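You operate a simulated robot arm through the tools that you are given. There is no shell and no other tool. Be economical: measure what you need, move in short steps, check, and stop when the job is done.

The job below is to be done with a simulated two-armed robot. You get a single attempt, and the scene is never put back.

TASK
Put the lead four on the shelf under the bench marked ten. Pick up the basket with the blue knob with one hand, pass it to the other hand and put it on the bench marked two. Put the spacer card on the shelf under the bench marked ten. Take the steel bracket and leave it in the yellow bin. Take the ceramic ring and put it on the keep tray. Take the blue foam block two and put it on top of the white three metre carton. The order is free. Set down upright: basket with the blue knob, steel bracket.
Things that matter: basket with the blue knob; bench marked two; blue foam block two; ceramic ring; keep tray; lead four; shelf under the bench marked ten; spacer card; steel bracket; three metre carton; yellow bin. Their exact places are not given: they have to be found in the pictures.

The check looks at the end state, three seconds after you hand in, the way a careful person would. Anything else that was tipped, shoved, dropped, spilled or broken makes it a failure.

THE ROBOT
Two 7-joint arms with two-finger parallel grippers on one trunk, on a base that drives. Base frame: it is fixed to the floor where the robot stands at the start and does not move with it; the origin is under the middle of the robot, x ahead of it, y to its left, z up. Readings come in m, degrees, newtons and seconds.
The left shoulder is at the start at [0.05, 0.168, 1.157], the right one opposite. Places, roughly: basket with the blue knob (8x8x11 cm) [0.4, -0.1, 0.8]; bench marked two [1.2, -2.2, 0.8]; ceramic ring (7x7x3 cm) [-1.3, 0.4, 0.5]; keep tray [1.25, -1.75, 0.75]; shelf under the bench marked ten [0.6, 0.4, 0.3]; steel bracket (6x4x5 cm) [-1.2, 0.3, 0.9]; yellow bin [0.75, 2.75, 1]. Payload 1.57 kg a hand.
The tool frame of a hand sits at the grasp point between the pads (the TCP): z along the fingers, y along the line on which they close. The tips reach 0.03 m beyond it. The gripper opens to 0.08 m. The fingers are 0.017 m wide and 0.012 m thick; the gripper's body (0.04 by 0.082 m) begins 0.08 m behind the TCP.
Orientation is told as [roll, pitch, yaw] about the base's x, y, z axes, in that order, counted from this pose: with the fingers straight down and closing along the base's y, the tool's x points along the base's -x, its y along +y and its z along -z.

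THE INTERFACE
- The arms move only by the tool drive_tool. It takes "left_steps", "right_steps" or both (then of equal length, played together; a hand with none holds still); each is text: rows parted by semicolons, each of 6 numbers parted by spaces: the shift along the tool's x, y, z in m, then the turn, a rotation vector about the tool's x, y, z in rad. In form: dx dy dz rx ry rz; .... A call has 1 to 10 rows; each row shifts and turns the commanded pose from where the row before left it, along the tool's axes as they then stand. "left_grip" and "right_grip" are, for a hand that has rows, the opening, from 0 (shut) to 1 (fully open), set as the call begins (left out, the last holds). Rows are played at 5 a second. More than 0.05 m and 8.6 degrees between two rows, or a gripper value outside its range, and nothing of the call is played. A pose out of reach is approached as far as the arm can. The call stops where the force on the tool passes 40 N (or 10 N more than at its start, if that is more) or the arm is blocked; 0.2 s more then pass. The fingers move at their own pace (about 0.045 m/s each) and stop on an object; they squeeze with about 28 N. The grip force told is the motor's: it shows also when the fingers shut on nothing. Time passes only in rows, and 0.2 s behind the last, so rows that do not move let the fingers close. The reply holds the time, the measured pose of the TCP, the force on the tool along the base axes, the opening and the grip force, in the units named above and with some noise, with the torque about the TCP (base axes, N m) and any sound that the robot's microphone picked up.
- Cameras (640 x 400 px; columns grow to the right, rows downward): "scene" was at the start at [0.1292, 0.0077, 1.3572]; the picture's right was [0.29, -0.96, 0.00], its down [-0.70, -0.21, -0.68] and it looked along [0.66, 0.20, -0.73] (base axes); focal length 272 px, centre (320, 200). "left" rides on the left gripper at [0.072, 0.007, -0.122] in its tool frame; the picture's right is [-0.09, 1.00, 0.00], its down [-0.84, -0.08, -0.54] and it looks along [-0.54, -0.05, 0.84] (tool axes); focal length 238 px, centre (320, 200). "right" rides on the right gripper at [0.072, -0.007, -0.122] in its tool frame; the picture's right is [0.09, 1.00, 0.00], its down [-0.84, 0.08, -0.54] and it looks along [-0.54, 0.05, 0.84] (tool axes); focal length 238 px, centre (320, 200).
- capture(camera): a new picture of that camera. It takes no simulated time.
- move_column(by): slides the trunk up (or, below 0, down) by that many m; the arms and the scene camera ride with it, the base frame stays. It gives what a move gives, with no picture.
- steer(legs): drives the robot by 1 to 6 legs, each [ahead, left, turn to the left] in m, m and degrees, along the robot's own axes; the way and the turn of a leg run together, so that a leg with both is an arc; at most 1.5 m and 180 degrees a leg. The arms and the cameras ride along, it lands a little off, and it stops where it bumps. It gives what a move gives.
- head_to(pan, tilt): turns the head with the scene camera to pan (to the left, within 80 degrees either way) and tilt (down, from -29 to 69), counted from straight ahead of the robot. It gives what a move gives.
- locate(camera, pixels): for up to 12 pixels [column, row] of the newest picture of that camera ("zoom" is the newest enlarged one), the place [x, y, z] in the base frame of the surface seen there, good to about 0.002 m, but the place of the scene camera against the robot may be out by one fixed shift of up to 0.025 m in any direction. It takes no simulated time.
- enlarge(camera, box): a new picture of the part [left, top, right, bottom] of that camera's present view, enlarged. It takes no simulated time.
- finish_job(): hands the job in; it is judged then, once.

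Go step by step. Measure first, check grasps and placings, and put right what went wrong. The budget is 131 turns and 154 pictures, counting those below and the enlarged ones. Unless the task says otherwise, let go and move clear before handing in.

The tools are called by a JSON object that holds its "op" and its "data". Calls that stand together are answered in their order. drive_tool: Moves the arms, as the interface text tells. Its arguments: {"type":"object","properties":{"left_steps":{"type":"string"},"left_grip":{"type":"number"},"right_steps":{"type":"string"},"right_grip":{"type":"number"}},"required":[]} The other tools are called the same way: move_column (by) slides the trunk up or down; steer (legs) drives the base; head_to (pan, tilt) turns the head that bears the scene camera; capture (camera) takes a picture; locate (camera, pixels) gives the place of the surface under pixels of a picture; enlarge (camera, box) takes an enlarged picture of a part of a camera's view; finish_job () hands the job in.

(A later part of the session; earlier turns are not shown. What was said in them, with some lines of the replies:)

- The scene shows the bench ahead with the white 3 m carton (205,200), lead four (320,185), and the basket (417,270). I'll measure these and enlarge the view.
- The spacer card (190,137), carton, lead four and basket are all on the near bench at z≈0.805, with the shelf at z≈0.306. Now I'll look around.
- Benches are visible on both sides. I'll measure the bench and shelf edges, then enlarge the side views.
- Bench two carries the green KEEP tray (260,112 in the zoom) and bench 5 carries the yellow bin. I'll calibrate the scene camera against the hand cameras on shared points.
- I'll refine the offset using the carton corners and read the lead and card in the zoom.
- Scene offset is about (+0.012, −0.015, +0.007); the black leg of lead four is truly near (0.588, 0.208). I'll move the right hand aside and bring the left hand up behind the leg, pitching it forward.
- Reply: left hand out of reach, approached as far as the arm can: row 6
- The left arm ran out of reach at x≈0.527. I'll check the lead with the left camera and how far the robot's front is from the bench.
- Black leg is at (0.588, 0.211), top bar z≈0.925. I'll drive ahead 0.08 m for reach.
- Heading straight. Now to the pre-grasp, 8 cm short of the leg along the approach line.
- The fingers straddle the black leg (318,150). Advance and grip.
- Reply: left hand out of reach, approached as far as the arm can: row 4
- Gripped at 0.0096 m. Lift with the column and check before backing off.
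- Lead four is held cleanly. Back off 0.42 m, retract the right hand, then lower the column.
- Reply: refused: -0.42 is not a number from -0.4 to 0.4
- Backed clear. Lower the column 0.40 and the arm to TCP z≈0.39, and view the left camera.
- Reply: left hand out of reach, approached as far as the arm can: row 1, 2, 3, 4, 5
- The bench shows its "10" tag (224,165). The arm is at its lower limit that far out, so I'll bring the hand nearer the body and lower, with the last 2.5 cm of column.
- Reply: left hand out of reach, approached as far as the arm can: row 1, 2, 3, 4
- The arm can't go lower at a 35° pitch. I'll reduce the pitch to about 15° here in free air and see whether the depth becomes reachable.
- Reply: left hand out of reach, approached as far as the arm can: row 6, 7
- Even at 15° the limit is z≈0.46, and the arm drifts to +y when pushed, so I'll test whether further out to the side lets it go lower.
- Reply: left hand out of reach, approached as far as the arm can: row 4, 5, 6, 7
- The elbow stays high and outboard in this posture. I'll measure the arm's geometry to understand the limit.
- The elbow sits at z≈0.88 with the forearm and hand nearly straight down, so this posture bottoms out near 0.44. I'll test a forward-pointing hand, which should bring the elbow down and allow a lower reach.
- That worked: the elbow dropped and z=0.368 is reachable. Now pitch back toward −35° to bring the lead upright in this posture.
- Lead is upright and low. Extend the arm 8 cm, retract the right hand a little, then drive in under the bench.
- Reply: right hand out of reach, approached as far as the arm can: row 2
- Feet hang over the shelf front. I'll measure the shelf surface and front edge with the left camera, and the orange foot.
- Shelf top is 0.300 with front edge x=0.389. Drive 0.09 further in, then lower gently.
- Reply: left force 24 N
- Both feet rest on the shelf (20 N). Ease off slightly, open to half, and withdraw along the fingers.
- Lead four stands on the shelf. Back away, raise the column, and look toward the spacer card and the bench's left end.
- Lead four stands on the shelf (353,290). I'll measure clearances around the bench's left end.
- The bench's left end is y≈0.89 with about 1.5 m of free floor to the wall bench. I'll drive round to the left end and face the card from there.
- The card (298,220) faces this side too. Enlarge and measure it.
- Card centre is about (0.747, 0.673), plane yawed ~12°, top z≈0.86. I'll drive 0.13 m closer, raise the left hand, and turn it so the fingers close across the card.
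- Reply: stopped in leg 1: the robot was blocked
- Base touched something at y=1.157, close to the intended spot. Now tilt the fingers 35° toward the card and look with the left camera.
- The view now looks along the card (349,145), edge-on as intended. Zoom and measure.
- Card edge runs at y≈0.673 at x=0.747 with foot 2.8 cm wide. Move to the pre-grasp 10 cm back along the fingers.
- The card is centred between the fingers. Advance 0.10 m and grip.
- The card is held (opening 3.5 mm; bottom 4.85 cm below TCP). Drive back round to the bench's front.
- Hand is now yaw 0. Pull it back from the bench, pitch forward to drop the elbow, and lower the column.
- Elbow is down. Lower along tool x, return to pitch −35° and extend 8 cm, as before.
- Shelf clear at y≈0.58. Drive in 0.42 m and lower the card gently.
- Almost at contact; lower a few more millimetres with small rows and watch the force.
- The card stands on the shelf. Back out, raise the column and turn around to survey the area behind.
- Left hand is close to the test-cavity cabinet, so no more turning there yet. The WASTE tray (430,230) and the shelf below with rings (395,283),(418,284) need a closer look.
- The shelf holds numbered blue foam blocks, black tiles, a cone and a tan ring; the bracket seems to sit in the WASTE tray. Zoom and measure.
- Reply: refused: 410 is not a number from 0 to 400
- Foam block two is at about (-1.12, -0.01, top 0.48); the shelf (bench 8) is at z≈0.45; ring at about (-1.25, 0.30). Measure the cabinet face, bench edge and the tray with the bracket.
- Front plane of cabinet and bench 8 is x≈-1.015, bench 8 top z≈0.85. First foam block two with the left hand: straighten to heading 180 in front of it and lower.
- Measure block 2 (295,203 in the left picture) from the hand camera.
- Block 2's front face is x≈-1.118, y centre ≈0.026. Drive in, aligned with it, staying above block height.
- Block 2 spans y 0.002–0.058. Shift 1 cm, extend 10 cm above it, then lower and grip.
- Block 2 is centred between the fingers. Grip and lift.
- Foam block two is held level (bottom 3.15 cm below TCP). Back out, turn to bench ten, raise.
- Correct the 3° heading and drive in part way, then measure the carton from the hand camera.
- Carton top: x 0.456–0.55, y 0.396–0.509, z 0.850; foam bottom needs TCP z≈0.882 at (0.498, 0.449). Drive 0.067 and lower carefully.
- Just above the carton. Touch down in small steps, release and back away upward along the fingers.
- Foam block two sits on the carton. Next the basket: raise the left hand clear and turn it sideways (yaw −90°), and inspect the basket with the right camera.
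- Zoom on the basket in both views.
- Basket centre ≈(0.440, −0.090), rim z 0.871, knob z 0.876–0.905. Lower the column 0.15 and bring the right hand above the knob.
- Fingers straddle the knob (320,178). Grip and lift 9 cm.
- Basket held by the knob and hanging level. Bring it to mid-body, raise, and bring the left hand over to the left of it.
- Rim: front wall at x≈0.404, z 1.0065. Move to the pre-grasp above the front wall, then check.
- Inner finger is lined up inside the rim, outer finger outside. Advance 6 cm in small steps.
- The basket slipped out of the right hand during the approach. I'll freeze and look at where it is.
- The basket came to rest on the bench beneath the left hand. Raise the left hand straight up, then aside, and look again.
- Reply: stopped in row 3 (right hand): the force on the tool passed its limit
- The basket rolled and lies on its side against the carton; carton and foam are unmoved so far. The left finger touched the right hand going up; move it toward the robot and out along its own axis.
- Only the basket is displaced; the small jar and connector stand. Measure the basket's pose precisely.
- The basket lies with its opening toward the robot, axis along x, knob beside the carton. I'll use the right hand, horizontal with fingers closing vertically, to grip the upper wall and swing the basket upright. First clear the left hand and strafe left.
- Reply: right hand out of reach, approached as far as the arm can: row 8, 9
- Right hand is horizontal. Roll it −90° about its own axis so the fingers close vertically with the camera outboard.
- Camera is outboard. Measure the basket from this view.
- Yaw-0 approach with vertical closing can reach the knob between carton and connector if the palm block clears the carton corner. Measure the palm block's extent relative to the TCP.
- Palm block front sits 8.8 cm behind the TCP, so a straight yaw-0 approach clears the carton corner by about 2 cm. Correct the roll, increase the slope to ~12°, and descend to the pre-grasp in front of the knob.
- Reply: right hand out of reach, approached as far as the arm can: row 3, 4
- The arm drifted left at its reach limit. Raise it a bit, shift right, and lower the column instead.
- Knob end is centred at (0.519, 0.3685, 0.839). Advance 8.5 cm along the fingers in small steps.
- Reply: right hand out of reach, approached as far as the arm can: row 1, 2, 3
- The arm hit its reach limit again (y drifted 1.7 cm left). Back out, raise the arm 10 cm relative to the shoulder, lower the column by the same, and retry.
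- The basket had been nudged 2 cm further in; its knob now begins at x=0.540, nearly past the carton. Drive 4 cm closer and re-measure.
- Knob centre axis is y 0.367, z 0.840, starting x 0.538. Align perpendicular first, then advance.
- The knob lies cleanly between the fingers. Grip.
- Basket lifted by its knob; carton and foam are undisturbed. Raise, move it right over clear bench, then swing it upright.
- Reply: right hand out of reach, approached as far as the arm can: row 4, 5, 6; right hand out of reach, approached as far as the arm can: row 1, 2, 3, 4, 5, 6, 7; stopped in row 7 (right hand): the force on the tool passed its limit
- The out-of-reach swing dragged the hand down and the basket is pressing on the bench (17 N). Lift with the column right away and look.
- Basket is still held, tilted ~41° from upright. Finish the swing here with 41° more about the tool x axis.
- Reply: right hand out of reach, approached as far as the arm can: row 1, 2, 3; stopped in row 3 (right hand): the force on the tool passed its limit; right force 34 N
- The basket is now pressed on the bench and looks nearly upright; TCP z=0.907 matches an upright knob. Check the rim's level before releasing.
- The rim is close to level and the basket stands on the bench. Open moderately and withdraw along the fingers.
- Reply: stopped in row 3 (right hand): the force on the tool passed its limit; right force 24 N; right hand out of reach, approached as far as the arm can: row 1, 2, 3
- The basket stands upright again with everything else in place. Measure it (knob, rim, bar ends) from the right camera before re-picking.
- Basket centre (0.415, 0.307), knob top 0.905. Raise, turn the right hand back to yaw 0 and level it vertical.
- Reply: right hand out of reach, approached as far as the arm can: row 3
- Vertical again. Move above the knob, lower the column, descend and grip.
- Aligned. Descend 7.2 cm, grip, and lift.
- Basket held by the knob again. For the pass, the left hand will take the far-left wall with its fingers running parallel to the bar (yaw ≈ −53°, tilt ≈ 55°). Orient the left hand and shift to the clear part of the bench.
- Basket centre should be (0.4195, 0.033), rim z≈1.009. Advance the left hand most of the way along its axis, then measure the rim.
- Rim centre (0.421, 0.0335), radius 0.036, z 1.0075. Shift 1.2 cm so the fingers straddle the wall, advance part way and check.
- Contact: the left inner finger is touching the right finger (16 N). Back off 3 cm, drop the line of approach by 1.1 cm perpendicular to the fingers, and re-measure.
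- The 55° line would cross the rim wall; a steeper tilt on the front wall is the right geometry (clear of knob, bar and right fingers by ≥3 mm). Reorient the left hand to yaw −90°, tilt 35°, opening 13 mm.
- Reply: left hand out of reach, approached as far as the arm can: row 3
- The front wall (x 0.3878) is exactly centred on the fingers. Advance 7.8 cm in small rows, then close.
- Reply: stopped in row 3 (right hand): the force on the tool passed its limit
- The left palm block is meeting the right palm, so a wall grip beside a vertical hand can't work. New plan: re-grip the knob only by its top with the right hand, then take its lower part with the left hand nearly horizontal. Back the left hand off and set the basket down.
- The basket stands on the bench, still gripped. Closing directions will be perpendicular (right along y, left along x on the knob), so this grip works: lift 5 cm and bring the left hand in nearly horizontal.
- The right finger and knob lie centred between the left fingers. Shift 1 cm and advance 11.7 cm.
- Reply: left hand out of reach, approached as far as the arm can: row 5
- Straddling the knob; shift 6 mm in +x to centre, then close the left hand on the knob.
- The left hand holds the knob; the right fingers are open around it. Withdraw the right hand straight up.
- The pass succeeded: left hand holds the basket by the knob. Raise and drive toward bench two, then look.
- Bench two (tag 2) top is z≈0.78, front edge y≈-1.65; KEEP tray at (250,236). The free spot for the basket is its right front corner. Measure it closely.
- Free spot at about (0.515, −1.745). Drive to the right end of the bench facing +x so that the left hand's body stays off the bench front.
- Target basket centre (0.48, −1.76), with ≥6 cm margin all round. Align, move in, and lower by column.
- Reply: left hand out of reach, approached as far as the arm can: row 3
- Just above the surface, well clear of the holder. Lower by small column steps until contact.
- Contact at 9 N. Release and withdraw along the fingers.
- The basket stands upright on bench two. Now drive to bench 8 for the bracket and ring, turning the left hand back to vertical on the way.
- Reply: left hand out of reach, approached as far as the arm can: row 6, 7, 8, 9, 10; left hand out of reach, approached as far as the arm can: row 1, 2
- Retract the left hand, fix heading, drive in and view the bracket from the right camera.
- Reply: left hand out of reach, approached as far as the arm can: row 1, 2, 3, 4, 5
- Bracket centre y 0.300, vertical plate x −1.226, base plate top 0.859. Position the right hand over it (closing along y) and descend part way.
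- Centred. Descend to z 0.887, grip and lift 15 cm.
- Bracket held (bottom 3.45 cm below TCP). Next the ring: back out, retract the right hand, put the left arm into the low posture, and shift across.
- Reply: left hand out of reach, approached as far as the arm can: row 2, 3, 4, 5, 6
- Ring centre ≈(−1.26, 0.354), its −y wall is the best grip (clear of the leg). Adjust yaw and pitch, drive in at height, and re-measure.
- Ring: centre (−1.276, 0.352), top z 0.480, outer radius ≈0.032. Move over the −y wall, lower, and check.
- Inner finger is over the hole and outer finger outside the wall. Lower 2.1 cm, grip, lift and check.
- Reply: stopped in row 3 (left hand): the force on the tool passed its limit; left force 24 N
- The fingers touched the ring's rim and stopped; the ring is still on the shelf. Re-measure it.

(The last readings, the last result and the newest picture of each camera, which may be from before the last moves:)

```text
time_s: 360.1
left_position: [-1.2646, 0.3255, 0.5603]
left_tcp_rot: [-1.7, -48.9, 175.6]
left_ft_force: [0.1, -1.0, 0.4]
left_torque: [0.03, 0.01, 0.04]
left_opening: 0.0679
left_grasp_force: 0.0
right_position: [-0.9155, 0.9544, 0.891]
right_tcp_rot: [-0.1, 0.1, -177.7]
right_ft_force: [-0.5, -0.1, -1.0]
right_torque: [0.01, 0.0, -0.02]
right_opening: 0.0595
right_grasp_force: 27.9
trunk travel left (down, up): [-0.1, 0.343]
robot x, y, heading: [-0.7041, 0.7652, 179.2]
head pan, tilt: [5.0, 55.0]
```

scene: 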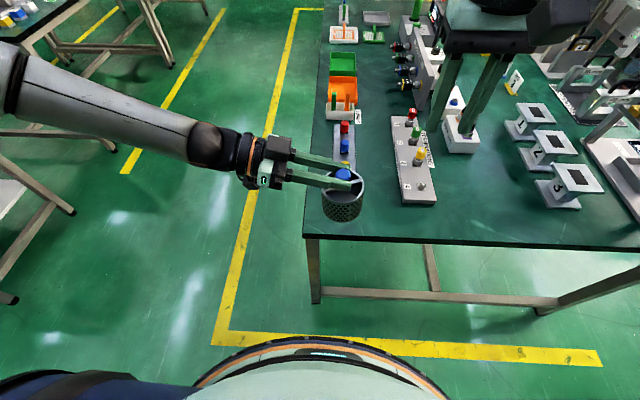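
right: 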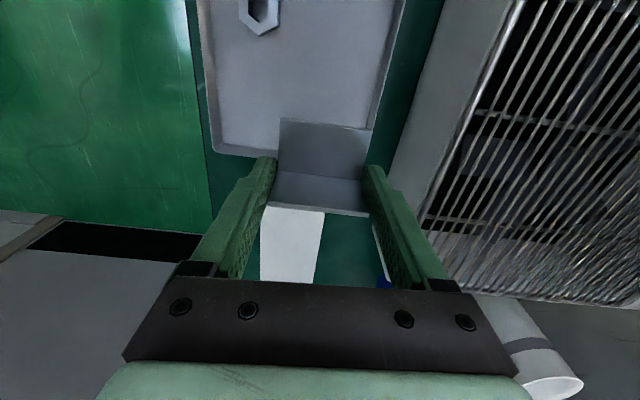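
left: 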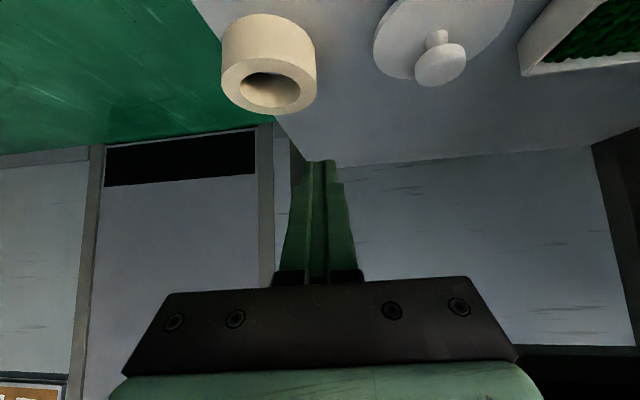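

Ring centre is now (−1.278, 0.359). Use a full-opening grip across its outside, with a little more yaw to stay clear of the leg.

{"op": "drive_tool", "data": {"left_steps": "0 0 0 0.105 0 0.092; 0 -0.0323 0 0 0 0; 0.0183 0 0.0201 0 0 0; 0.0183 0 0.0201 0 0 0; 0.0182 0 0.02 0 0 0; 0 0 0 0 0 0"}}

{"op": "drive_tool", "data": {"left_steps": "0 0 0 0 0 0; 0 0 0 0 0 0; 0 0 0 0 0 0", "left_grip": 0}}

{"op": "drive_tool", "data": {"left_steps": "-0.0183 0 -0.016 0 0 0; -0.0183 0 -0.016 0 0 0; -0.0183 0 -0.016 0 0 0; 0 0 0 0 0 0"}}

{"op": "capture", "data": {"camera": "left"}}

```text
time_s: 361.5
left_position: [-1.2656, 0.3589, 0.4812]
left_tcp_rot: [-1.9, -48.9, 167.6]
left_ft_force: [0.3, -0.9, -1.1]
left_torque: [0.0, -0.03, 0.02]
left_opening: 0.0802
left_grasp_force: 0.0
right_position: [-0.9147, 0.9536, 0.8907]
right_tcp_rot: [0.0, 0.1, -177.8]
right_ft_force: [-0.6, 0.1, -1.4]
right_torque: [0.01, -0.02, 0.04]
right_opening: 0.0594
right_grasp_force: 28.3
trunk travel left (down, up): [-0.1, 0.343]
robot x, y, heading: [-0.7, 0.7662, 179.4]
head pan, tilt: [5.0, 55.0]
```

```text
time_s: 362.3
left_position: [-1.267, 0.3589, 0.4805]
left_tcp_rot: [-1.8, -48.9, 167.6]
left_ft_force: [-0.4, -0.7, -0.6]
left_torque: [-0.05, -0.01, 0.01]
left_opening: 0.0673
left_grasp_force: 28.1
right_position: [-0.9134, 0.9542, 0.8906]
right_tcp_rot: [-0.1, 0.2, -177.8]
right_ft_force: [-0.8, 0.4, -1.8]
right_torque: [-0.03, -0.01, 0.01]
right_opening: 0.0594
right_grasp_force: 28.0
trunk travel left (down, up): [-0.1, 0.343]
robot x, y, heading: [-0.7007, 0.7646, 179.4]
head pan, tilt: [5.0, 55.0]
```

```text
time_s: 363.3
left_position: [-1.2672, 0.3573, 0.5536]
left_tcp_rot: [-1.7, -48.8, 167.6]
left_ft_force: [-0.9, 0.7, -1.0]
left_torque: [0.0, 0.0, -0.01]
left_opening: 0.0673
left_grasp_force: 28.4
right_position: [-0.9152, 0.9544, 0.8912]
right_tcp_rot: [-0.1, 0.2, -177.8]
right_ft_force: [0.2, 0.8, -1.6]
right_torque: [0.02, 0.03, 0.0]
right_opening: 0.0596
right_grasp_force: 28.2
trunk travel left (down, up): [-0.1, 0.343]
robot x, y, heading: [-0.6981, 0.7654, 179.4]
head pan, tilt: [5.0, 55.0]
```

```text
10 pictures are left
```

left: 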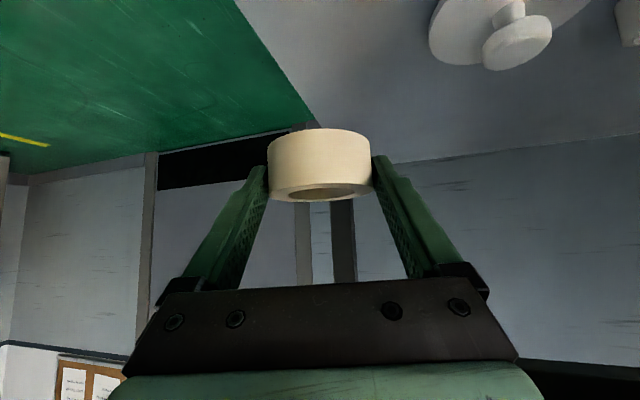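

Ring held across its outside (bottom 3.2 cm below TCP). Back out, raise, tuck the left hand, and drive to bench 5 facing the yellow bin.

{"op": "steer", "data": {"legs": [[-0.45, 0, 0]]}}

{"op": "move_column", "data": {"by": 0.33}}

{"op": "drive_tool", "data": {"left_steps": "0.0106 -0.0083 -0.0426 0 0 0; 0.0106 -0.0083 -0.0426 0 0 0; 0.0106 -0.0083 -0.0426 0 0 0; 0.0106 -0.0083 -0.0426 0 0 0; 0 0 0 0 0 0"}}

{"op": "steer", "data": {"legs": [[0, 0, -89.5], [0.75, 0, 0], [0, -0.82, 0], [0.42, 0, 0]]}}

{"op": "head_to", "data": {"pan": -8, "tilt": 32}}

{"op": "capture", "data": {"camera": "scene"}}

{"op": "locate", "data": {"camera": "scene", "pixels": [[300, 180], [320, 180], [340, 180], [320, 160], [320, 200], [320, 220], [300, 200], [340, 200], [320, 240], [280, 180], [360, 180], [320, 260]]}}

```text
time_s: 364.8
left_position: [-1.1226, 0.3486, 0.5564]
left_tcp_rot: [-0.8, -49.2, 167.5]
left_ft_force: [-0.8, 0.0, -1.9]
left_torque: [-0.02, -0.03, 0.0]
left_opening: 0.0671
left_grasp_force: 28.0
right_position: [-0.7656, 0.9521, 0.8916]
right_tcp_rot: [-0.1, 0.2, -178.0]
right_ft_force: [-0.6, 0.9, -1.4]
right_torque: [-0.01, 0.03, -0.04]
right_opening: 0.0599
right_grasp_force: 27.6
trunk travel left (down, up): [-0.1, 0.343]
robot x, y, heading: [-0.5504, 0.7634, 179.6]
head pan, tilt: [5.0, 55.0]
stopped in leg 1: the force on the tool passed its limit (the readings are from after the stop); the commanded pose is now the measured one
```

```text
time_s: 366.3
left_position: [-1.1176, 0.3493, 0.6743]
left_tcp_rot: [-0.6, -48.1, 167.2]
left_ft_force: [-4.0, -3.1, -8.5]
left_torque: [0.07, -0.01, -0.11]
left_opening: 0.0672
left_grasp_force: 28.2
right_position: [-0.7672, 0.9522, 1.0183]
right_tcp_rot: [-0.2, 0.1, -177.9]
right_ft_force: [0.4, 0.8, -2.6]
right_torque: [-0.02, 0.01, 0.02]
right_opening: 0.0595
right_grasp_force: 28.3
trunk travel left (down, up): [-0.226, 0.216]
robot x, y, heading: [-0.5503, 0.7655, 179.1]
head pan, tilt: [5.0, 55.0]
stopped: the force on the tool passed its limit (the readings are from after the stop); the commanded pose is now the measured one
```

```text
time_s: 366.6
left_position: [-1.0986, 0.3458, 0.676]
left_tcp_rot: [-0.3, -47.3, 167.4]
left_ft_force: [12.4, -5.4, -2.6]
left_torque: [0.29, 1.35, 0.15]
left_opening: 0.0667
left_grasp_force: 27.9
right_position: [-0.7634, 0.9543, 1.0171]
right_tcp_rot: [-0.1, 0.1, -178.0]
right_ft_force: [-0.5, 0.3, -1.7]
right_torque: [-0.02, -0.03, 0.0]
right_opening: 0.0596
right_grasp_force: 27.9
trunk travel left (down, up): [-0.226, 0.216]
robot x, y, heading: [-0.5533, 0.7644, 179.2]
head pan, tilt: [5.0, 55.0]
stopped in row 1 (left hand): the force on the tool passed its limit (the readings are from after the stop); the commanded pose is now the measured one
```

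```text
time_s: 367.5
left_position: [-1.1009, 0.3445, 0.6733]
left_tcp_rot: [0.1, -46.5, 166.9]
left_ft_force: [0.2, 0.4, -0.8]
left_torque: [-0.02, 0.0, -0.01]
left_opening: 0.0673
left_grasp_force: 28.6
right_position: [-0.7629, 0.955, 1.017]
right_tcp_rot: [-0.1, 0.3, -178.7]
right_ft_force: [0.8, 0.0, -2.0]
right_torque: [0.01, 0.0, -0.02]
right_opening: 0.0597
right_grasp_force: 28.0
trunk travel left (down, up): [-0.226, 0.216]
robot x, y, heading: [-0.5518, 0.7643, 178.8]
head pan, tilt: [5.0, 55.0]
stopped in leg 1: the force on the tool passed its limit (the readings are from after the stop); the commanded pose is now the measured one
```

```text
time_s: 368.3
left_position: [-1.1, 0.3446, 0.6725]
left_tcp_rot: [0.2, -46.7, 166.9]
left_ft_force: [0.4, -0.4, -2.6]
left_torque: [0.0, -0.03, 0.02]
left_opening: 0.0672
left_grasp_force: 28.5
right_position: [-0.7637, 0.955, 1.0167]
right_tcp_rot: [-0.1, 0.2, -178.5]
right_ft_force: [0.7, 0.0, -1.1]
right_torque: [0.01, 0.02, 0.03]
right_opening: 0.0596
right_grasp_force: 27.3
trunk travel left (down, up): [-0.226, 0.216]
robot x, y, heading: [-0.5518, 0.7643, 178.7]
head pan, tilt: [-8.0, 32.0]
```

```text
9 pictures are left
```

scene: 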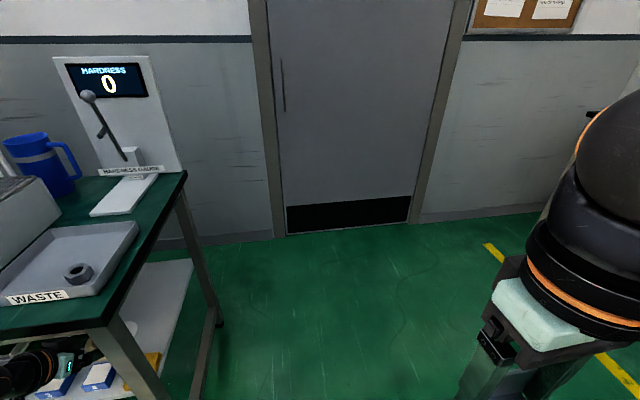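

```text
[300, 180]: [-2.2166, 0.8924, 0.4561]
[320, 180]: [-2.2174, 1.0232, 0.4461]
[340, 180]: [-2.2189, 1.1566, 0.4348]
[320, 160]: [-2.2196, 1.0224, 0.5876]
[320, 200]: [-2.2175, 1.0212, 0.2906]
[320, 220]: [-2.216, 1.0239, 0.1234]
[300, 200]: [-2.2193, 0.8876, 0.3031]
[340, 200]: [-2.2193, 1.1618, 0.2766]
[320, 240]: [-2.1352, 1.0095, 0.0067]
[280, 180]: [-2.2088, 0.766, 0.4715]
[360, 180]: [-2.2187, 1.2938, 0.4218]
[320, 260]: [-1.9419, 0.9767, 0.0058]
```

The open fingers caught the bench leg while backing out. Lower, shift 5 cm left, back out properly, then repeat the drive to bench 5.

{"op": "move_column", "data": {"by": -0.1}}

{"op": "steer", "data": {"legs": [[0, 0.05, 0], [-0.3, 0, 0]]}}

{"op": "move_column", "data": {"by": 0.3}}

{"op": "drive_tool", "data": {"left_steps": "0.0106 -0.0083 -0.0426 0 0 0; 0.0106 -0.0083 -0.0426 0 0 0; 0.0106 -0.0083 -0.0426 0 0 0; 0.0106 -0.0083 -0.0426 0 0 0; 0 0 0 0 0 0"}}

{"op": "steer", "data": {"legs": [[0, 0, -89], [0.8, 0, 0], [0, -0.82, 0], [0.45, 0, 0]]}}

{"op": "head_to", "data": {"pan": -12, "tilt": 36}}

{"op": "capture", "data": {"camera": "scene"}}

{"op": "locate", "data": {"camera": "scene", "pixels": [[340, 200], [340, 180], [340, 220], [310, 200], [370, 200], [280, 200], [400, 200], [310, 220], [370, 220], [340, 240], [310, 180], [370, 180]]}}

```text
time_s: 369.7
left_position: [-1.0988, 0.3444, 0.5735]
left_tcp_rot: [0.1, -46.6, 166.9]
left_ft_force: [-0.1, -0.4, -2.7]
left_torque: [-0.02, -0.03, 0.01]
left_opening: 0.0671
left_grasp_force: 27.9
right_position: [-0.7625, 0.9544, 0.9167]
right_tcp_rot: [-0.1, 0.2, -178.5]
right_ft_force: [-0.2, -0.8, -0.8]
right_torque: [0.01, 0.01, 0.02]
right_opening: 0.0597
right_grasp_force: 27.6
trunk travel left (down, up): [-0.126, 0.316]
robot x, y, heading: [-0.5524, 0.7657, 178.8]
head pan, tilt: [-8.0, 32.0]
```

```text
time_s: 372.2
left_position: [-0.8096, 0.2876, 0.5744]
left_tcp_rot: [0.1, -46.7, 167.1]
left_ft_force: [0.2, 0.3, -1.9]
left_torque: [-0.04, -0.02, 0.03]
left_opening: 0.0672
left_grasp_force: 27.6
right_position: [-0.4734, 0.8988, 0.9167]
right_tcp_rot: [-0.2, 0.3, -178.5]
right_ft_force: [0.6, 0.8, -1.5]
right_torque: [0.02, 0.0, 0.03]
right_opening: 0.0596
right_grasp_force: 28.5
trunk travel left (down, up): [-0.126, 0.316]
robot x, y, heading: [-0.2593, 0.7102, 179.0]
head pan, tilt: [-8.0, 32.0]
```

```text
time_s: 375.2
left_position: [-0.8079, 0.2871, 0.8736]
left_tcp_rot: [0.1, -46.7, 167.0]
left_ft_force: [0.2, -0.4, -1.7]
left_torque: [-0.04, -0.02, -0.01]
left_opening: 0.0671
left_grasp_force: 27.4
right_position: [-0.4729, 0.8976, 1.2173]
right_tcp_rot: [-0.1, 0.2, -178.4]
right_ft_force: [-0.1, -0.3, -1.9]
right_torque: [0.01, -0.02, -0.04]
right_opening: 0.0595
right_grasp_force: 27.9
trunk travel left (down, up): [-0.426, 0.016]
robot x, y, heading: [-0.2614, 0.7074, 178.9]
head pan, tilt: [-8.0, 32.0]
```

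```text
time_s: 376.4
left_position: [-0.66, 0.2847, 0.9533]
left_tcp_rot: [-0.1, -46.7, 167.0]
left_ft_force: [0.3, -0.4, -1.2]
left_torque: [-0.01, -0.01, -0.02]
left_opening: 0.0671
left_grasp_force: 28.0
left hand out of reach, approached as far as the arm can: row 3
right_position: [-0.4731, 0.8985, 1.2167]
right_tcp_rot: [0.0, 0.3, -178.4]
right_ft_force: [-0.4, -0.5, -1.4]
right_torque: [0.03, -0.02, -0.01]
right_opening: 0.0598
right_grasp_force: 28.3
trunk travel left (down, up): [-0.426, 0.016]
robot x, y, heading: [-0.2636, 0.7096, 178.8]
head pan, tilt: [-8.0, 32.0]
```

```text
time_s: 390.9
left_position: [0.1699, 2.3458, 0.9537]
left_tcp_rot: [0.0, -46.6, 77.2]
left_ft_force: [0.5, 0.0, -1.2]
left_torque: [-0.05, 0.05, 0.04]
left_opening: 0.067
left_grasp_force: 28.1
right_position: [0.7847, 2.1586, 1.2182]
right_tcp_rot: [-0.1, 0.4, 91.7]
right_ft_force: [0.4, 1.0, -1.6]
right_torque: [0.0, -0.01, -0.04]
right_opening: 0.0597
right_grasp_force: 28.3
trunk travel left (down, up): [-0.426, 0.016]
robot x, y, heading: [0.5987, 1.9454, 88.9]
head pan, tilt: [-8.0, 32.0]
```

```text
time_s: 391.5
left_position: [0.1714, 2.3444, 0.9542]
left_tcp_rot: [0.1, -46.7, 77.1]
left_ft_force: [0.5, 0.5, -1.0]
left_torque: [0.0, -0.01, -0.01]
left_opening: 0.0669
left_grasp_force: 27.7
right_position: [0.7852, 2.1571, 1.2166]
right_tcp_rot: [-0.1, 0.2, 91.7]
right_ft_force: [0.2, -0.3, -1.2]
right_torque: [0.02, -0.01, -0.03]
right_opening: 0.0594
right_grasp_force: 28.2
trunk travel left (down, up): [-0.426, 0.016]
robot x, y, heading: [0.5963, 1.9451, 88.8]
head pan, tilt: [-12.0, 36.0]
```

```text
8 pictures are left
```

scene: 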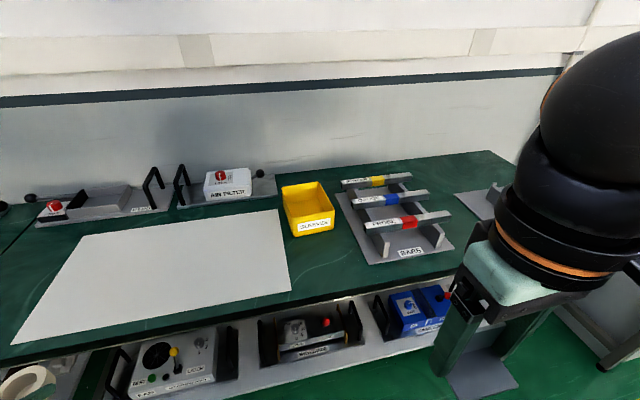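

```text
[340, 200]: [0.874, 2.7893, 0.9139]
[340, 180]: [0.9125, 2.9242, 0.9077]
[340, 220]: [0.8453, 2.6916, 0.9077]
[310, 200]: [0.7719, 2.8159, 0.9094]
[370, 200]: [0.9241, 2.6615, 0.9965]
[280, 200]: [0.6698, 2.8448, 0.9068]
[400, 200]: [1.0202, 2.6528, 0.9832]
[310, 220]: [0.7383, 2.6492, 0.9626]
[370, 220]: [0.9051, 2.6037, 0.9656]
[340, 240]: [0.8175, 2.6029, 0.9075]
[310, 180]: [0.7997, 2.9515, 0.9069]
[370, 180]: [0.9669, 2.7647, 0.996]
```

Yellow bin interior centre ≈(0.737, 2.707), floor z≈0.902. Raise the left hand, extend the right, drive in and check from the right camera.

{"op": "drive_tool", "data": {"left_steps": "-0.029 0 -0.0275 0 0 0; -0.029 0 -0.0275 0 0 0; -0.029 0 -0.0275 0 0 0; 0 0 0 0 0 0"}}

{"op": "move_column", "data": {"by": -0.07}}

{"op": "drive_tool", "data": {"right_steps": "-0.045 0.0069 0 0 0 0; -0.045 0.0069 0 0 0 0; -0.045 0.0069 0 0 0 0; -0.045 0.0069 0 0 0 0; -0.045 0.0069 0 0 0 0; -0.045 0.0069 0 0 0 0; -0.04 0.0069 0 0 0 0; 0 0 0 0 0 0"}}

{"op": "steer", "data": {"legs": [[0.215, 0, 0]]}}

{"op": "capture", "data": {"camera": "right"}}

{"op": "locate", "data": {"camera": "right", "pixels": [[320, 100], [280, 100], [360, 100], [320, 60], [260, 60], [380, 60], [240, 110], [400, 110], [320, 30], [320, 240], [240, 160], [400, 160]]}}

```text
time_s: 392.5
left_position: [0.1693, 2.3445, 1.0728]
left_tcp_rot: [0.0, -46.7, 77.1]
left_ft_force: [0.3, -0.1, -1.7]
left_torque: [-0.02, -0.02, 0.0]
left_opening: 0.067
left_grasp_force: 27.4
right_position: [0.7835, 2.1576, 1.2169]
right_tcp_rot: [-0.3, 0.2, 91.7]
right_ft_force: [-0.1, 0.4, -1.0]
right_torque: [-0.01, -0.02, 0.03]
right_opening: 0.06
right_grasp_force: 28.2
trunk travel left (down, up): [-0.426, 0.016]
robot x, y, heading: [0.5941, 1.9459, 88.8]
head pan, tilt: [-12.0, 36.0]
```

```text
time_s: 393.6
left_position: [0.1694, 2.3443, 1.004]
left_tcp_rot: [0.1, -46.7, 77.2]
left_ft_force: [-0.1, -0.6, -1.1]
left_torque: [-0.05, 0.0, 0.01]
left_opening: 0.0668
left_grasp_force: 27.9
right_position: [0.7848, 2.1578, 1.1469]
right_tcp_rot: [-0.1, 0.2, 91.7]
right_ft_force: [-0.4, 1.4, -0.3]
right_torque: [0.03, 0.01, -0.01]
right_opening: 0.0597
right_grasp_force: 27.8
trunk travel left (down, up): [-0.356, 0.086]
robot x, y, heading: [0.597, 1.9417, 88.9]
head pan, tilt: [-12.0, 36.0]
```

```text
time_s: 395.4
left_position: [0.1704, 2.344, 1.0051]
left_tcp_rot: [0.1, -46.6, 77.1]
left_ft_force: [-0.2, -0.3, -2.0]
left_torque: [-0.04, 0.03, -0.03]
left_opening: 0.0668
left_grasp_force: 28.1
right_position: [0.7268, 2.4653, 1.144]
right_tcp_rot: [-0.2, 0.2, 91.8]
right_ft_force: [0.5, 0.3, -1.6]
right_torque: [0.02, 0.01, 0.02]
right_opening: 0.0599
right_grasp_force: 27.9
trunk travel left (down, up): [-0.356, 0.086]
robot x, y, heading: [0.5958, 1.943, 88.9]
head pan, tilt: [-12.0, 36.0]
```

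```text
time_s: 397.0
left_position: [0.1724, 2.5544, 1.0033]
left_tcp_rot: [0.2, -46.5, 77.2]
left_ft_force: [-0.3, 0.1, -0.8]
left_torque: [-0.02, -0.01, -0.02]
left_opening: 0.0671
left_grasp_force: 27.7
right_position: [0.7295, 2.6766, 1.145]
right_tcp_rot: [-0.2, 0.3, 91.8]
right_ft_force: [-0.3, 0.3, -1.7]
right_torque: [0.01, 0.01, 0.0]
right_opening: 0.0595
right_grasp_force: 27.5
trunk travel left (down, up): [-0.356, 0.086]
robot x, y, heading: [0.6003, 2.158, 89.1]
head pan, tilt: [-12.0, 36.0]
```

```text
7 pictures are left
```

right: 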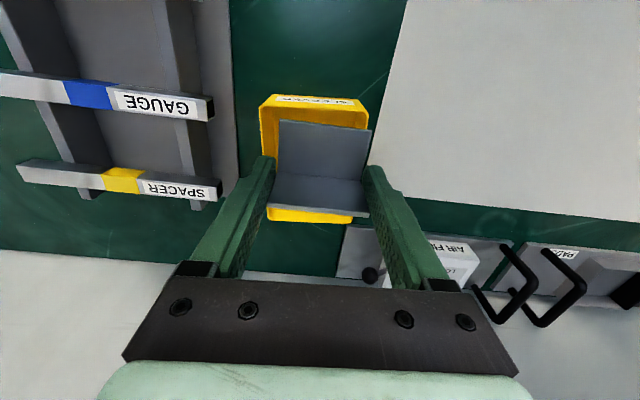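

```text
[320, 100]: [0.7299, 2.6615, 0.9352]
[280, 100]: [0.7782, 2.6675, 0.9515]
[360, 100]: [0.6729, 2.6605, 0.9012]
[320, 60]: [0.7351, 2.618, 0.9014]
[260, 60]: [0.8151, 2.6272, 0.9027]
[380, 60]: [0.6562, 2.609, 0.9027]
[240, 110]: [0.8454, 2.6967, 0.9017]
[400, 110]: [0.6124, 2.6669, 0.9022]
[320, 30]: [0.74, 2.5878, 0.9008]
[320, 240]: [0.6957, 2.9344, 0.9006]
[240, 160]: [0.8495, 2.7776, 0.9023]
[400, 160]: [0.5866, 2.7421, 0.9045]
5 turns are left
```

The bin spans y 2.665–2.835, x 0.67–0.80; the bracket needs ~5 cm more reach. Creep the base in, lower to just above the rim and extend with a slight pitch.

{"op": "steer", "data": {"legs": [[0.035, 0, 0]]}}

{"op": "drive_tool", "data": {"right_steps": "0 0 0.04 0 0 0; 0 0 0.04 0 0 0; -0.01 0 0.03 0 0 0; -0.025 0 0 0 -0.07 0; -0.025 0 0 0 -0.07 0; 0 0 0 0 0 0"}}

```text
time_s: 397.9
left_position: [0.1723, 2.5892, 1.0029]
left_tcp_rot: [-0.1, -46.7, 77.4]
left_ft_force: [-0.5, -0.5, -2.1]
left_torque: [-0.03, -0.02, -0.01]
left_opening: 0.0668
left_grasp_force: 28.1
right_position: [0.7289, 2.7111, 1.1434]
right_tcp_rot: [-0.1, 0.3, 91.9]
right_ft_force: [0.5, 0.5, -1.8]
right_torque: [-0.01, -0.01, -0.02]
right_opening: 0.0596
right_grasp_force: 28.1
trunk travel left (down, up): [-0.356, 0.086]
robot x, y, heading: [0.5984, 2.1951, 89.1]
head pan, tilt: [-12.0, 36.0]
```

```text
time_s: 399.3
left_position: [0.173, 2.5894, 1.0028]
left_tcp_rot: [0.1, -46.7, 77.2]
left_ft_force: [-0.4, 0.7, -2.1]
left_torque: [-0.03, 0.01, 0.01]
left_opening: 0.0672
left_grasp_force: 28.5
right_position: [0.7273, 2.7711, 1.0355]
right_tcp_rot: [-0.1, -7.8, 91.9]
right_ft_force: [1.2, 0.7, -1.1]
right_torque: [0.01, 0.0, -0.01]
right_opening: 0.0599
right_grasp_force: 28.1
trunk travel left (down, up): [-0.356, 0.086]
robot x, y, heading: [0.6009, 2.1871, 88.9]
head pan, tilt: [-12.0, 36.0]
4 turns are left
```

TCP is at (0.727, 2.771), inside the bin. Straighten the hand, lower, release, rise, then drive back and round to bench two with the ring.

{"op": "drive_tool", "data": {"right_steps": "0.008 -0.003 0 0 0.068 0; 0.008 -0.003 0 0 0.068 0; 0 0 0.035 0 0 0; 0 0 0.03 0 0 0; 0 0 0.02 0 0 0; 0 0 0.008 0 0 0; 0 0 0.003 0 0 0; 0 0 0 0 0 0"}}

{"op": "drive_tool", "data": {"right_steps": "0 0 0 0 0 0; 0 0 0 0 0 0; 0 0 0 0 0 0; 0 0 -0.02 0 0 0; 0 0 -0.04 0 0 0; 0 0 -0.04 0 0 0; 0 0 -0.04 0 0 0; 0 0 -0.04 0 0 0; 0 0 0 0 0 0", "right_grip": 0.86}}

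{"op": "capture", "data": {"camera": "right"}}

{"op": "steer", "data": {"legs": [[-0.69, 0, 0], [0, 0.85, 0], [0, 0, 1], [-1.4, 0, 0], [-1.05, 0, 0]]}}

{"op": "drive_tool", "data": {"right_steps": "0.045 0 0 0 0 0; 0.045 0 0 0 0 0; 0.045 0 0 0 0 0; 0.045 0 0 0 0 0; 0.045 0 0 0 0 0; 0.045 0 0 0 0 0; 0 0 0 0 0 0"}}

{"op": "steer", "data": {"legs": [[0, 0, 180], [0, 1.06, 0], [0.28, 0, 0]]}}

{"op": "head_to", "data": {"pan": 32, "tilt": 45}}

{"op": "capture", "data": {"camera": "scene"}}

{"op": "locate", "data": {"camera": "scene", "pixels": [[280, 160], [320, 160], [360, 160], [400, 160], [280, 190], [320, 190], [360, 190], [400, 190], [300, 175], [340, 175], [380, 175], [440, 175]]}}

{"op": "capture", "data": {"camera": "left"}}

{"op": "locate", "data": {"camera": "left", "pixels": [[200, 60], [260, 60], [320, 60], [380, 60], [440, 60], [200, 110], [260, 110], [380, 110], [440, 110], [320, 20], [260, 20], [380, 20]]}}

```text
time_s: 401.1
left_position: [0.1722, 2.5897, 1.0033]
left_tcp_rot: [0.1, -46.8, 77.3]
left_ft_force: [-0.3, 0.0, -1.4]
left_torque: [-0.03, 0.01, -0.01]
left_opening: 0.0668
left_grasp_force: 28.4
right_position: [0.7331, 2.7543, 0.9381]
right_tcp_rot: [0.0, 0.1, 92.0]
right_ft_force: [0.4, 0.3, -1.2]
right_torque: [0.01, -0.02, -0.02]
right_opening: 0.0596
right_grasp_force: 27.9
trunk travel left (down, up): [-0.356, 0.086]
robot x, y, heading: [0.5997, 2.1877, 89.1]
head pan, tilt: [-12.0, 36.0]
```

```text
time_s: 403.1
left_position: [0.1734, 2.5904, 1.0036]
left_tcp_rot: [0.1, -46.7, 77.4]
left_ft_force: [0.5, 0.4, -1.3]
left_torque: [-0.03, 0.02, 0.02]
left_opening: 0.0666
left_grasp_force: 28.1
right_position: [0.7322, 2.7547, 1.1188]
right_tcp_rot: [-0.1, 0.1, 91.9]
right_ft_force: [-0.2, 0.5, -0.4]
right_torque: [0.0, -0.01, 0.01]
right_opening: 0.0688
right_grasp_force: 0.0
trunk travel left (down, up): [-0.356, 0.086]
robot x, y, heading: [0.5972, 2.1847, 89.2]
head pan, tilt: [-12.0, 36.0]
```

```text
6 pictures are left
```

right: 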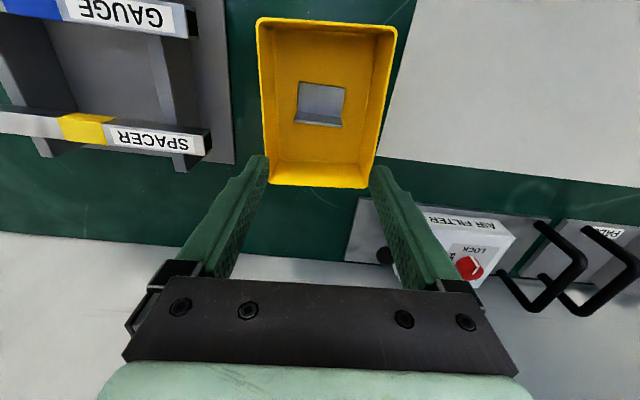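

```text
time_s: 423.2
left_position: [-0.6863, -0.5887, 1.0035]
left_tcp_rot: [0.1, -46.7, 79.1]
left_ft_force: [-0.1, 0.1, -0.5]
left_torque: [-0.03, 0.04, 0.03]
left_opening: 0.0668
left_grasp_force: 28.4
right_position: [-0.1322, -0.4044, 1.1183]
right_tcp_rot: [-0.1, 0.0, 93.5]
right_ft_force: [-0.2, -0.2, 0.7]
right_torque: [0.06, 0.01, -0.01]
right_opening: 0.0687
right_grasp_force: 0.1
trunk travel left (down, up): [-0.356, 0.086]
robot x, y, heading: [-0.2487, -0.9758, 90.5]
head pan, tilt: [-12.0, 36.0]
```

```text
time_s: 424.8
left_position: [-0.6863, -0.5873, 1.0032]
left_tcp_rot: [0.1, -46.7, 79.2]
left_ft_force: [0.4, 1.1, -1.5]
left_torque: [-0.02, 0.04, -0.02]
left_opening: 0.0666
left_grasp_force: 28.0
right_position: [-0.1144, -0.6723, 1.1166]
right_tcp_rot: [-0.1, 0.0, 93.7]
right_ft_force: [-0.1, 0.3, -0.5]
right_torque: [0.0, 0.01, 0.0]
right_opening: 0.069
right_grasp_force: 0.1
trunk travel left (down, up): [-0.356, 0.086]
robot x, y, heading: [-0.2452, -0.97, 91.0]
head pan, tilt: [-12.0, 36.0]
```

```text
time_s: 439.1
left_position: [1.244, -1.6211, 1.0025]
left_tcp_rot: [0.0, -46.7, -100.7]
left_ft_force: [0.2, 0.1, -1.2]
left_torque: [0.02, 0.01, -0.01]
left_opening: 0.0666
left_grasp_force: 28.3
right_position: [0.6726, -1.5383, 1.1155]
right_tcp_rot: [-0.1, 0.1, -86.2]
right_ft_force: [0.4, -0.3, 0.3]
right_torque: [0.0, 0.03, 0.04]
right_opening: 0.069
right_grasp_force: 0.1
trunk travel left (down, up): [-0.356, 0.086]
robot x, y, heading: [0.8071, -1.2334, -89.0]
head pan, tilt: [-12.0, 36.0]
```

```text
time_s: 440.2
left_position: [1.245, -1.6211, 1.0027]
left_tcp_rot: [0.0, -46.7, -100.6]
left_ft_force: [0.3, 0.4, -1.6]
left_torque: [0.03, 0.0, 0.01]
left_opening: 0.0665
left_grasp_force: 27.5
right_position: [0.6735, -1.5388, 1.1164]
right_tcp_rot: [-0.1, -0.1, -86.1]
right_ft_force: [0.1, 0.2, 0.6]
right_torque: [0.03, 0.02, 0.01]
right_opening: 0.069
right_grasp_force: 0.0
trunk travel left (down, up): [-0.356, 0.086]
robot x, y, heading: [0.8016, -1.2354, -89.2]
head pan, tilt: [32.0, 45.0]
```

```text
5 pictures are left
```

scene: 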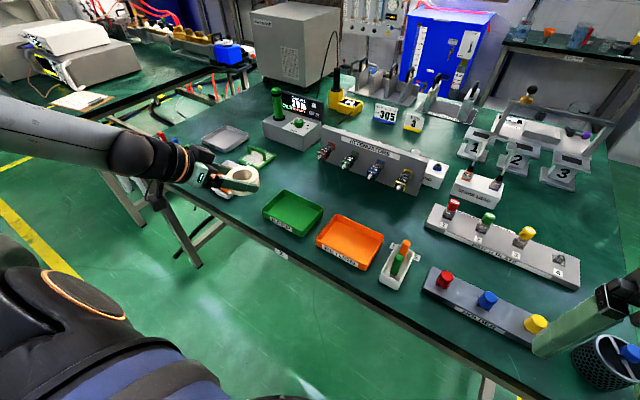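

```text
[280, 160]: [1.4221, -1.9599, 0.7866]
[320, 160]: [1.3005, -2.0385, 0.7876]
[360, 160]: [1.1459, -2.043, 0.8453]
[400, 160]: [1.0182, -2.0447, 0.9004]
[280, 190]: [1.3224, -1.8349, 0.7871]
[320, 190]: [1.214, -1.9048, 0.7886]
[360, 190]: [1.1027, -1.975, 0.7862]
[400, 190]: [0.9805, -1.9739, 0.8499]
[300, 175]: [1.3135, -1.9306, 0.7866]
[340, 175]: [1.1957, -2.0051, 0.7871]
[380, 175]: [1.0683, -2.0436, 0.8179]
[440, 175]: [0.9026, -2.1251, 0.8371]
```

```text
4 pictures are left
```

left: 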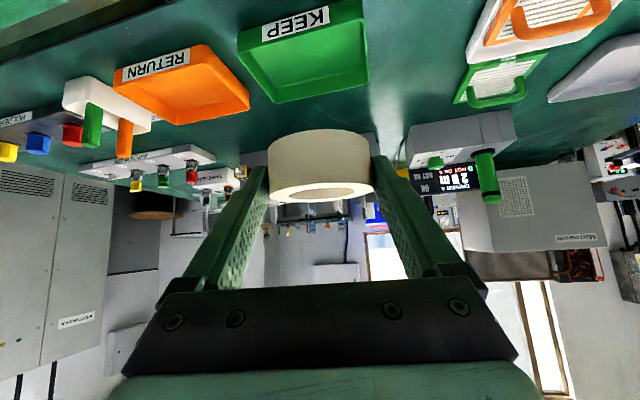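

```text
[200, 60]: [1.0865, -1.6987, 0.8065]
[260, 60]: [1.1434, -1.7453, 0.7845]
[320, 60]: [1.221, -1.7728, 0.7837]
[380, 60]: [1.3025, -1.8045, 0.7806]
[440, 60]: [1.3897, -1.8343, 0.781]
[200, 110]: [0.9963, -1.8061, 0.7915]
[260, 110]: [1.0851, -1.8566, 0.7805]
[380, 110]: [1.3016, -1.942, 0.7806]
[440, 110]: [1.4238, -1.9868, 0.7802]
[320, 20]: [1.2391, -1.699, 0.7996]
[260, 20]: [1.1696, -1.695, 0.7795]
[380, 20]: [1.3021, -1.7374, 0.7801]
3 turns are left
```

The bracket stands in the yellow bin. The KEEP tray floor centre is (1.208, −1.768, 0.784) from the hand camera; move the ring over it, lower, release, withdraw and verify.

{"op": "steer", "data": {"legs": [[0, -0.036, 0], [0.11, 0, 0]]}}

{"op": "move_column", "data": {"by": -0.14}}

{"op": "drive_tool", "data": {"left_steps": "-0.0178 0 0.0189 0 0 0; 0.0146 0 0.0137 0 0 0; 0.0145 0 0.0137 0 0 0; 0.0022 0 0.0021 0 0 0; 0.0022 0 0.0021 0 0 0; 0.0018 0 0.0017 0 0 0; 0 0 0 0 0 0"}}

{"op": "drive_tool", "data": {"left_steps": "0 0 0 0 0 0; 0 0 0 0 0 0; 0 0 0 0 0 0", "left_grip": 1}}

{"op": "drive_tool", "data": {"left_steps": "0 0 -0.03 0 0 0; 0 0 -0.04 0 0 0; 0 0 -0.04 0 0 0; 0 0 -0.04 0 0 0; 0 0 0 0 0 0"}}

{"op": "capture", "data": {"camera": "left"}}

```text
time_s: 441.8
left_position: [1.2092, -1.732, 1.0017]
left_tcp_rot: [0.0, -46.6, -100.8]
left_ft_force: [-0.2, 0.0, -1.4]
left_torque: [0.04, 0.02, -0.01]
left_opening: 0.0665
left_grasp_force: 27.8
right_position: [0.6392, -1.6488, 1.1158]
right_tcp_rot: [0.0, 0.1, -86.3]
right_ft_force: [0.2, -0.8, 0.6]
right_torque: [0.01, -0.03, -0.02]
right_opening: 0.0688
right_grasp_force: 0.0
trunk travel left (down, up): [-0.356, 0.086]
robot x, y, heading: [0.7683, -1.347, -89.0]
head pan, tilt: [32.0, 45.0]
```

```text
time_s: 443.5
left_position: [1.2093, -1.7318, 0.8626]
left_tcp_rot: [0.0, -46.7, -100.8]
left_ft_force: [0.5, -0.1, -1.0]
left_torque: [0.02, 0.02, -0.03]
left_opening: 0.0668
left_grasp_force: 28.1
right_position: [0.6383, -1.6481, 0.9749]
right_tcp_rot: [0.0, 0.0, -86.3]
right_ft_force: [-0.1, 0.1, 0.3]
right_torque: [0.01, 0.0, 0.01]
right_opening: 0.0691
right_grasp_force: 0.0
trunk travel left (down, up): [-0.216, 0.226]
robot x, y, heading: [0.7669, -1.348, -89.1]
head pan, tilt: [32.0, 45.0]
```

```text
time_s: 445.1
left_position: [1.2046, -1.758, 0.8163]
left_tcp_rot: [0.3, -46.8, -101.0]
left_ft_force: [2.6, 1.6, 6.6]
left_torque: [-0.36, 0.05, 0.09]
left_opening: 0.0664
left_grasp_force: 28.3
right_position: [0.6393, -1.6471, 0.9768]
right_tcp_rot: [-0.1, -0.2, -86.3]
right_ft_force: [-1.3, -0.3, 0.5]
right_torque: [0.0, 0.0, -0.01]
right_opening: 0.0688
right_grasp_force: 0.0
trunk travel left (down, up): [-0.216, 0.226]
robot x, y, heading: [0.7689, -1.3463, -89.2]
head pan, tilt: [32.0, 45.0]
```

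```text
time_s: 445.9
left_position: [1.2034, -1.7576, 0.8143]
left_tcp_rot: [-0.1, -46.7, -100.8]
left_ft_force: [-0.2, -0.4, -0.3]
left_torque: [-0.01, 0.02, 0.03]
left_opening: 0.0799
left_grasp_force: 0.0
right_position: [0.6383, -1.6482, 0.9754]
right_tcp_rot: [-0.2, 0.0, -86.3]
right_ft_force: [-0.3, 0.5, 0.3]
right_torque: [0.02, 0.0, 0.02]
right_opening: 0.0689
right_grasp_force: 0.2
trunk travel left (down, up): [-0.216, 0.226]
robot x, y, heading: [0.7671, -1.3462, -89.1]
head pan, tilt: [32.0, 45.0]
```

```text
time_s: 447.1
left_position: [1.2263, -1.6505, 0.918]
left_tcp_rot: [-0.1, -46.8, -100.7]
left_ft_force: [-0.9, 0.1, -0.5]
left_torque: [-0.01, -0.01, 0.01]
left_opening: 0.0797
left_grasp_force: 0.0
right_position: [0.6381, -1.6479, 0.9759]
right_tcp_rot: [-0.2, -0.1, -86.4]
right_ft_force: [0.5, 0.8, 0.6]
right_torque: [0.02, -0.03, -0.02]
right_opening: 0.0686
right_grasp_force: 0.1
trunk travel left (down, up): [-0.216, 0.226]
robot x, y, heading: [0.7708, -1.3509, -88.9]
head pan, tilt: [32.0, 45.0]
```

```text
3 pictures are left
2 turns are left
```

left: 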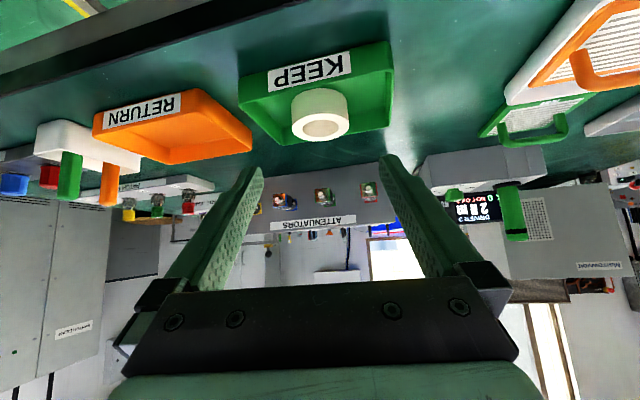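

The ring (320,115) sits in the KEEP tray, and both hands are empty and clear. Handing in.

{"op": "finish_job", "data": {}}

```text
The job is handed in.
```

All six items are in place and both hands are empty and clear, but the basket was dropped once along the way.

- **Basket:** it slipped in the first handover, rolled on its side against the carton, and I stood it up again. I then passed it from right to left in the air and set it upright on bench two. The carton and foam showed no movement afterwards.
- **Other contact:** while backing the ring out of bench eight, the left hand caught the bench leg and then the underside of the bench top. I saw nothing displaced, but I did not look at that bench again.
- **Rest:** lead four and the spacer card are on the shelf under bench ten. The bracket stands upright in the yellow bin, the ring is in the keep tray, and foam block two is on the three metre carton.
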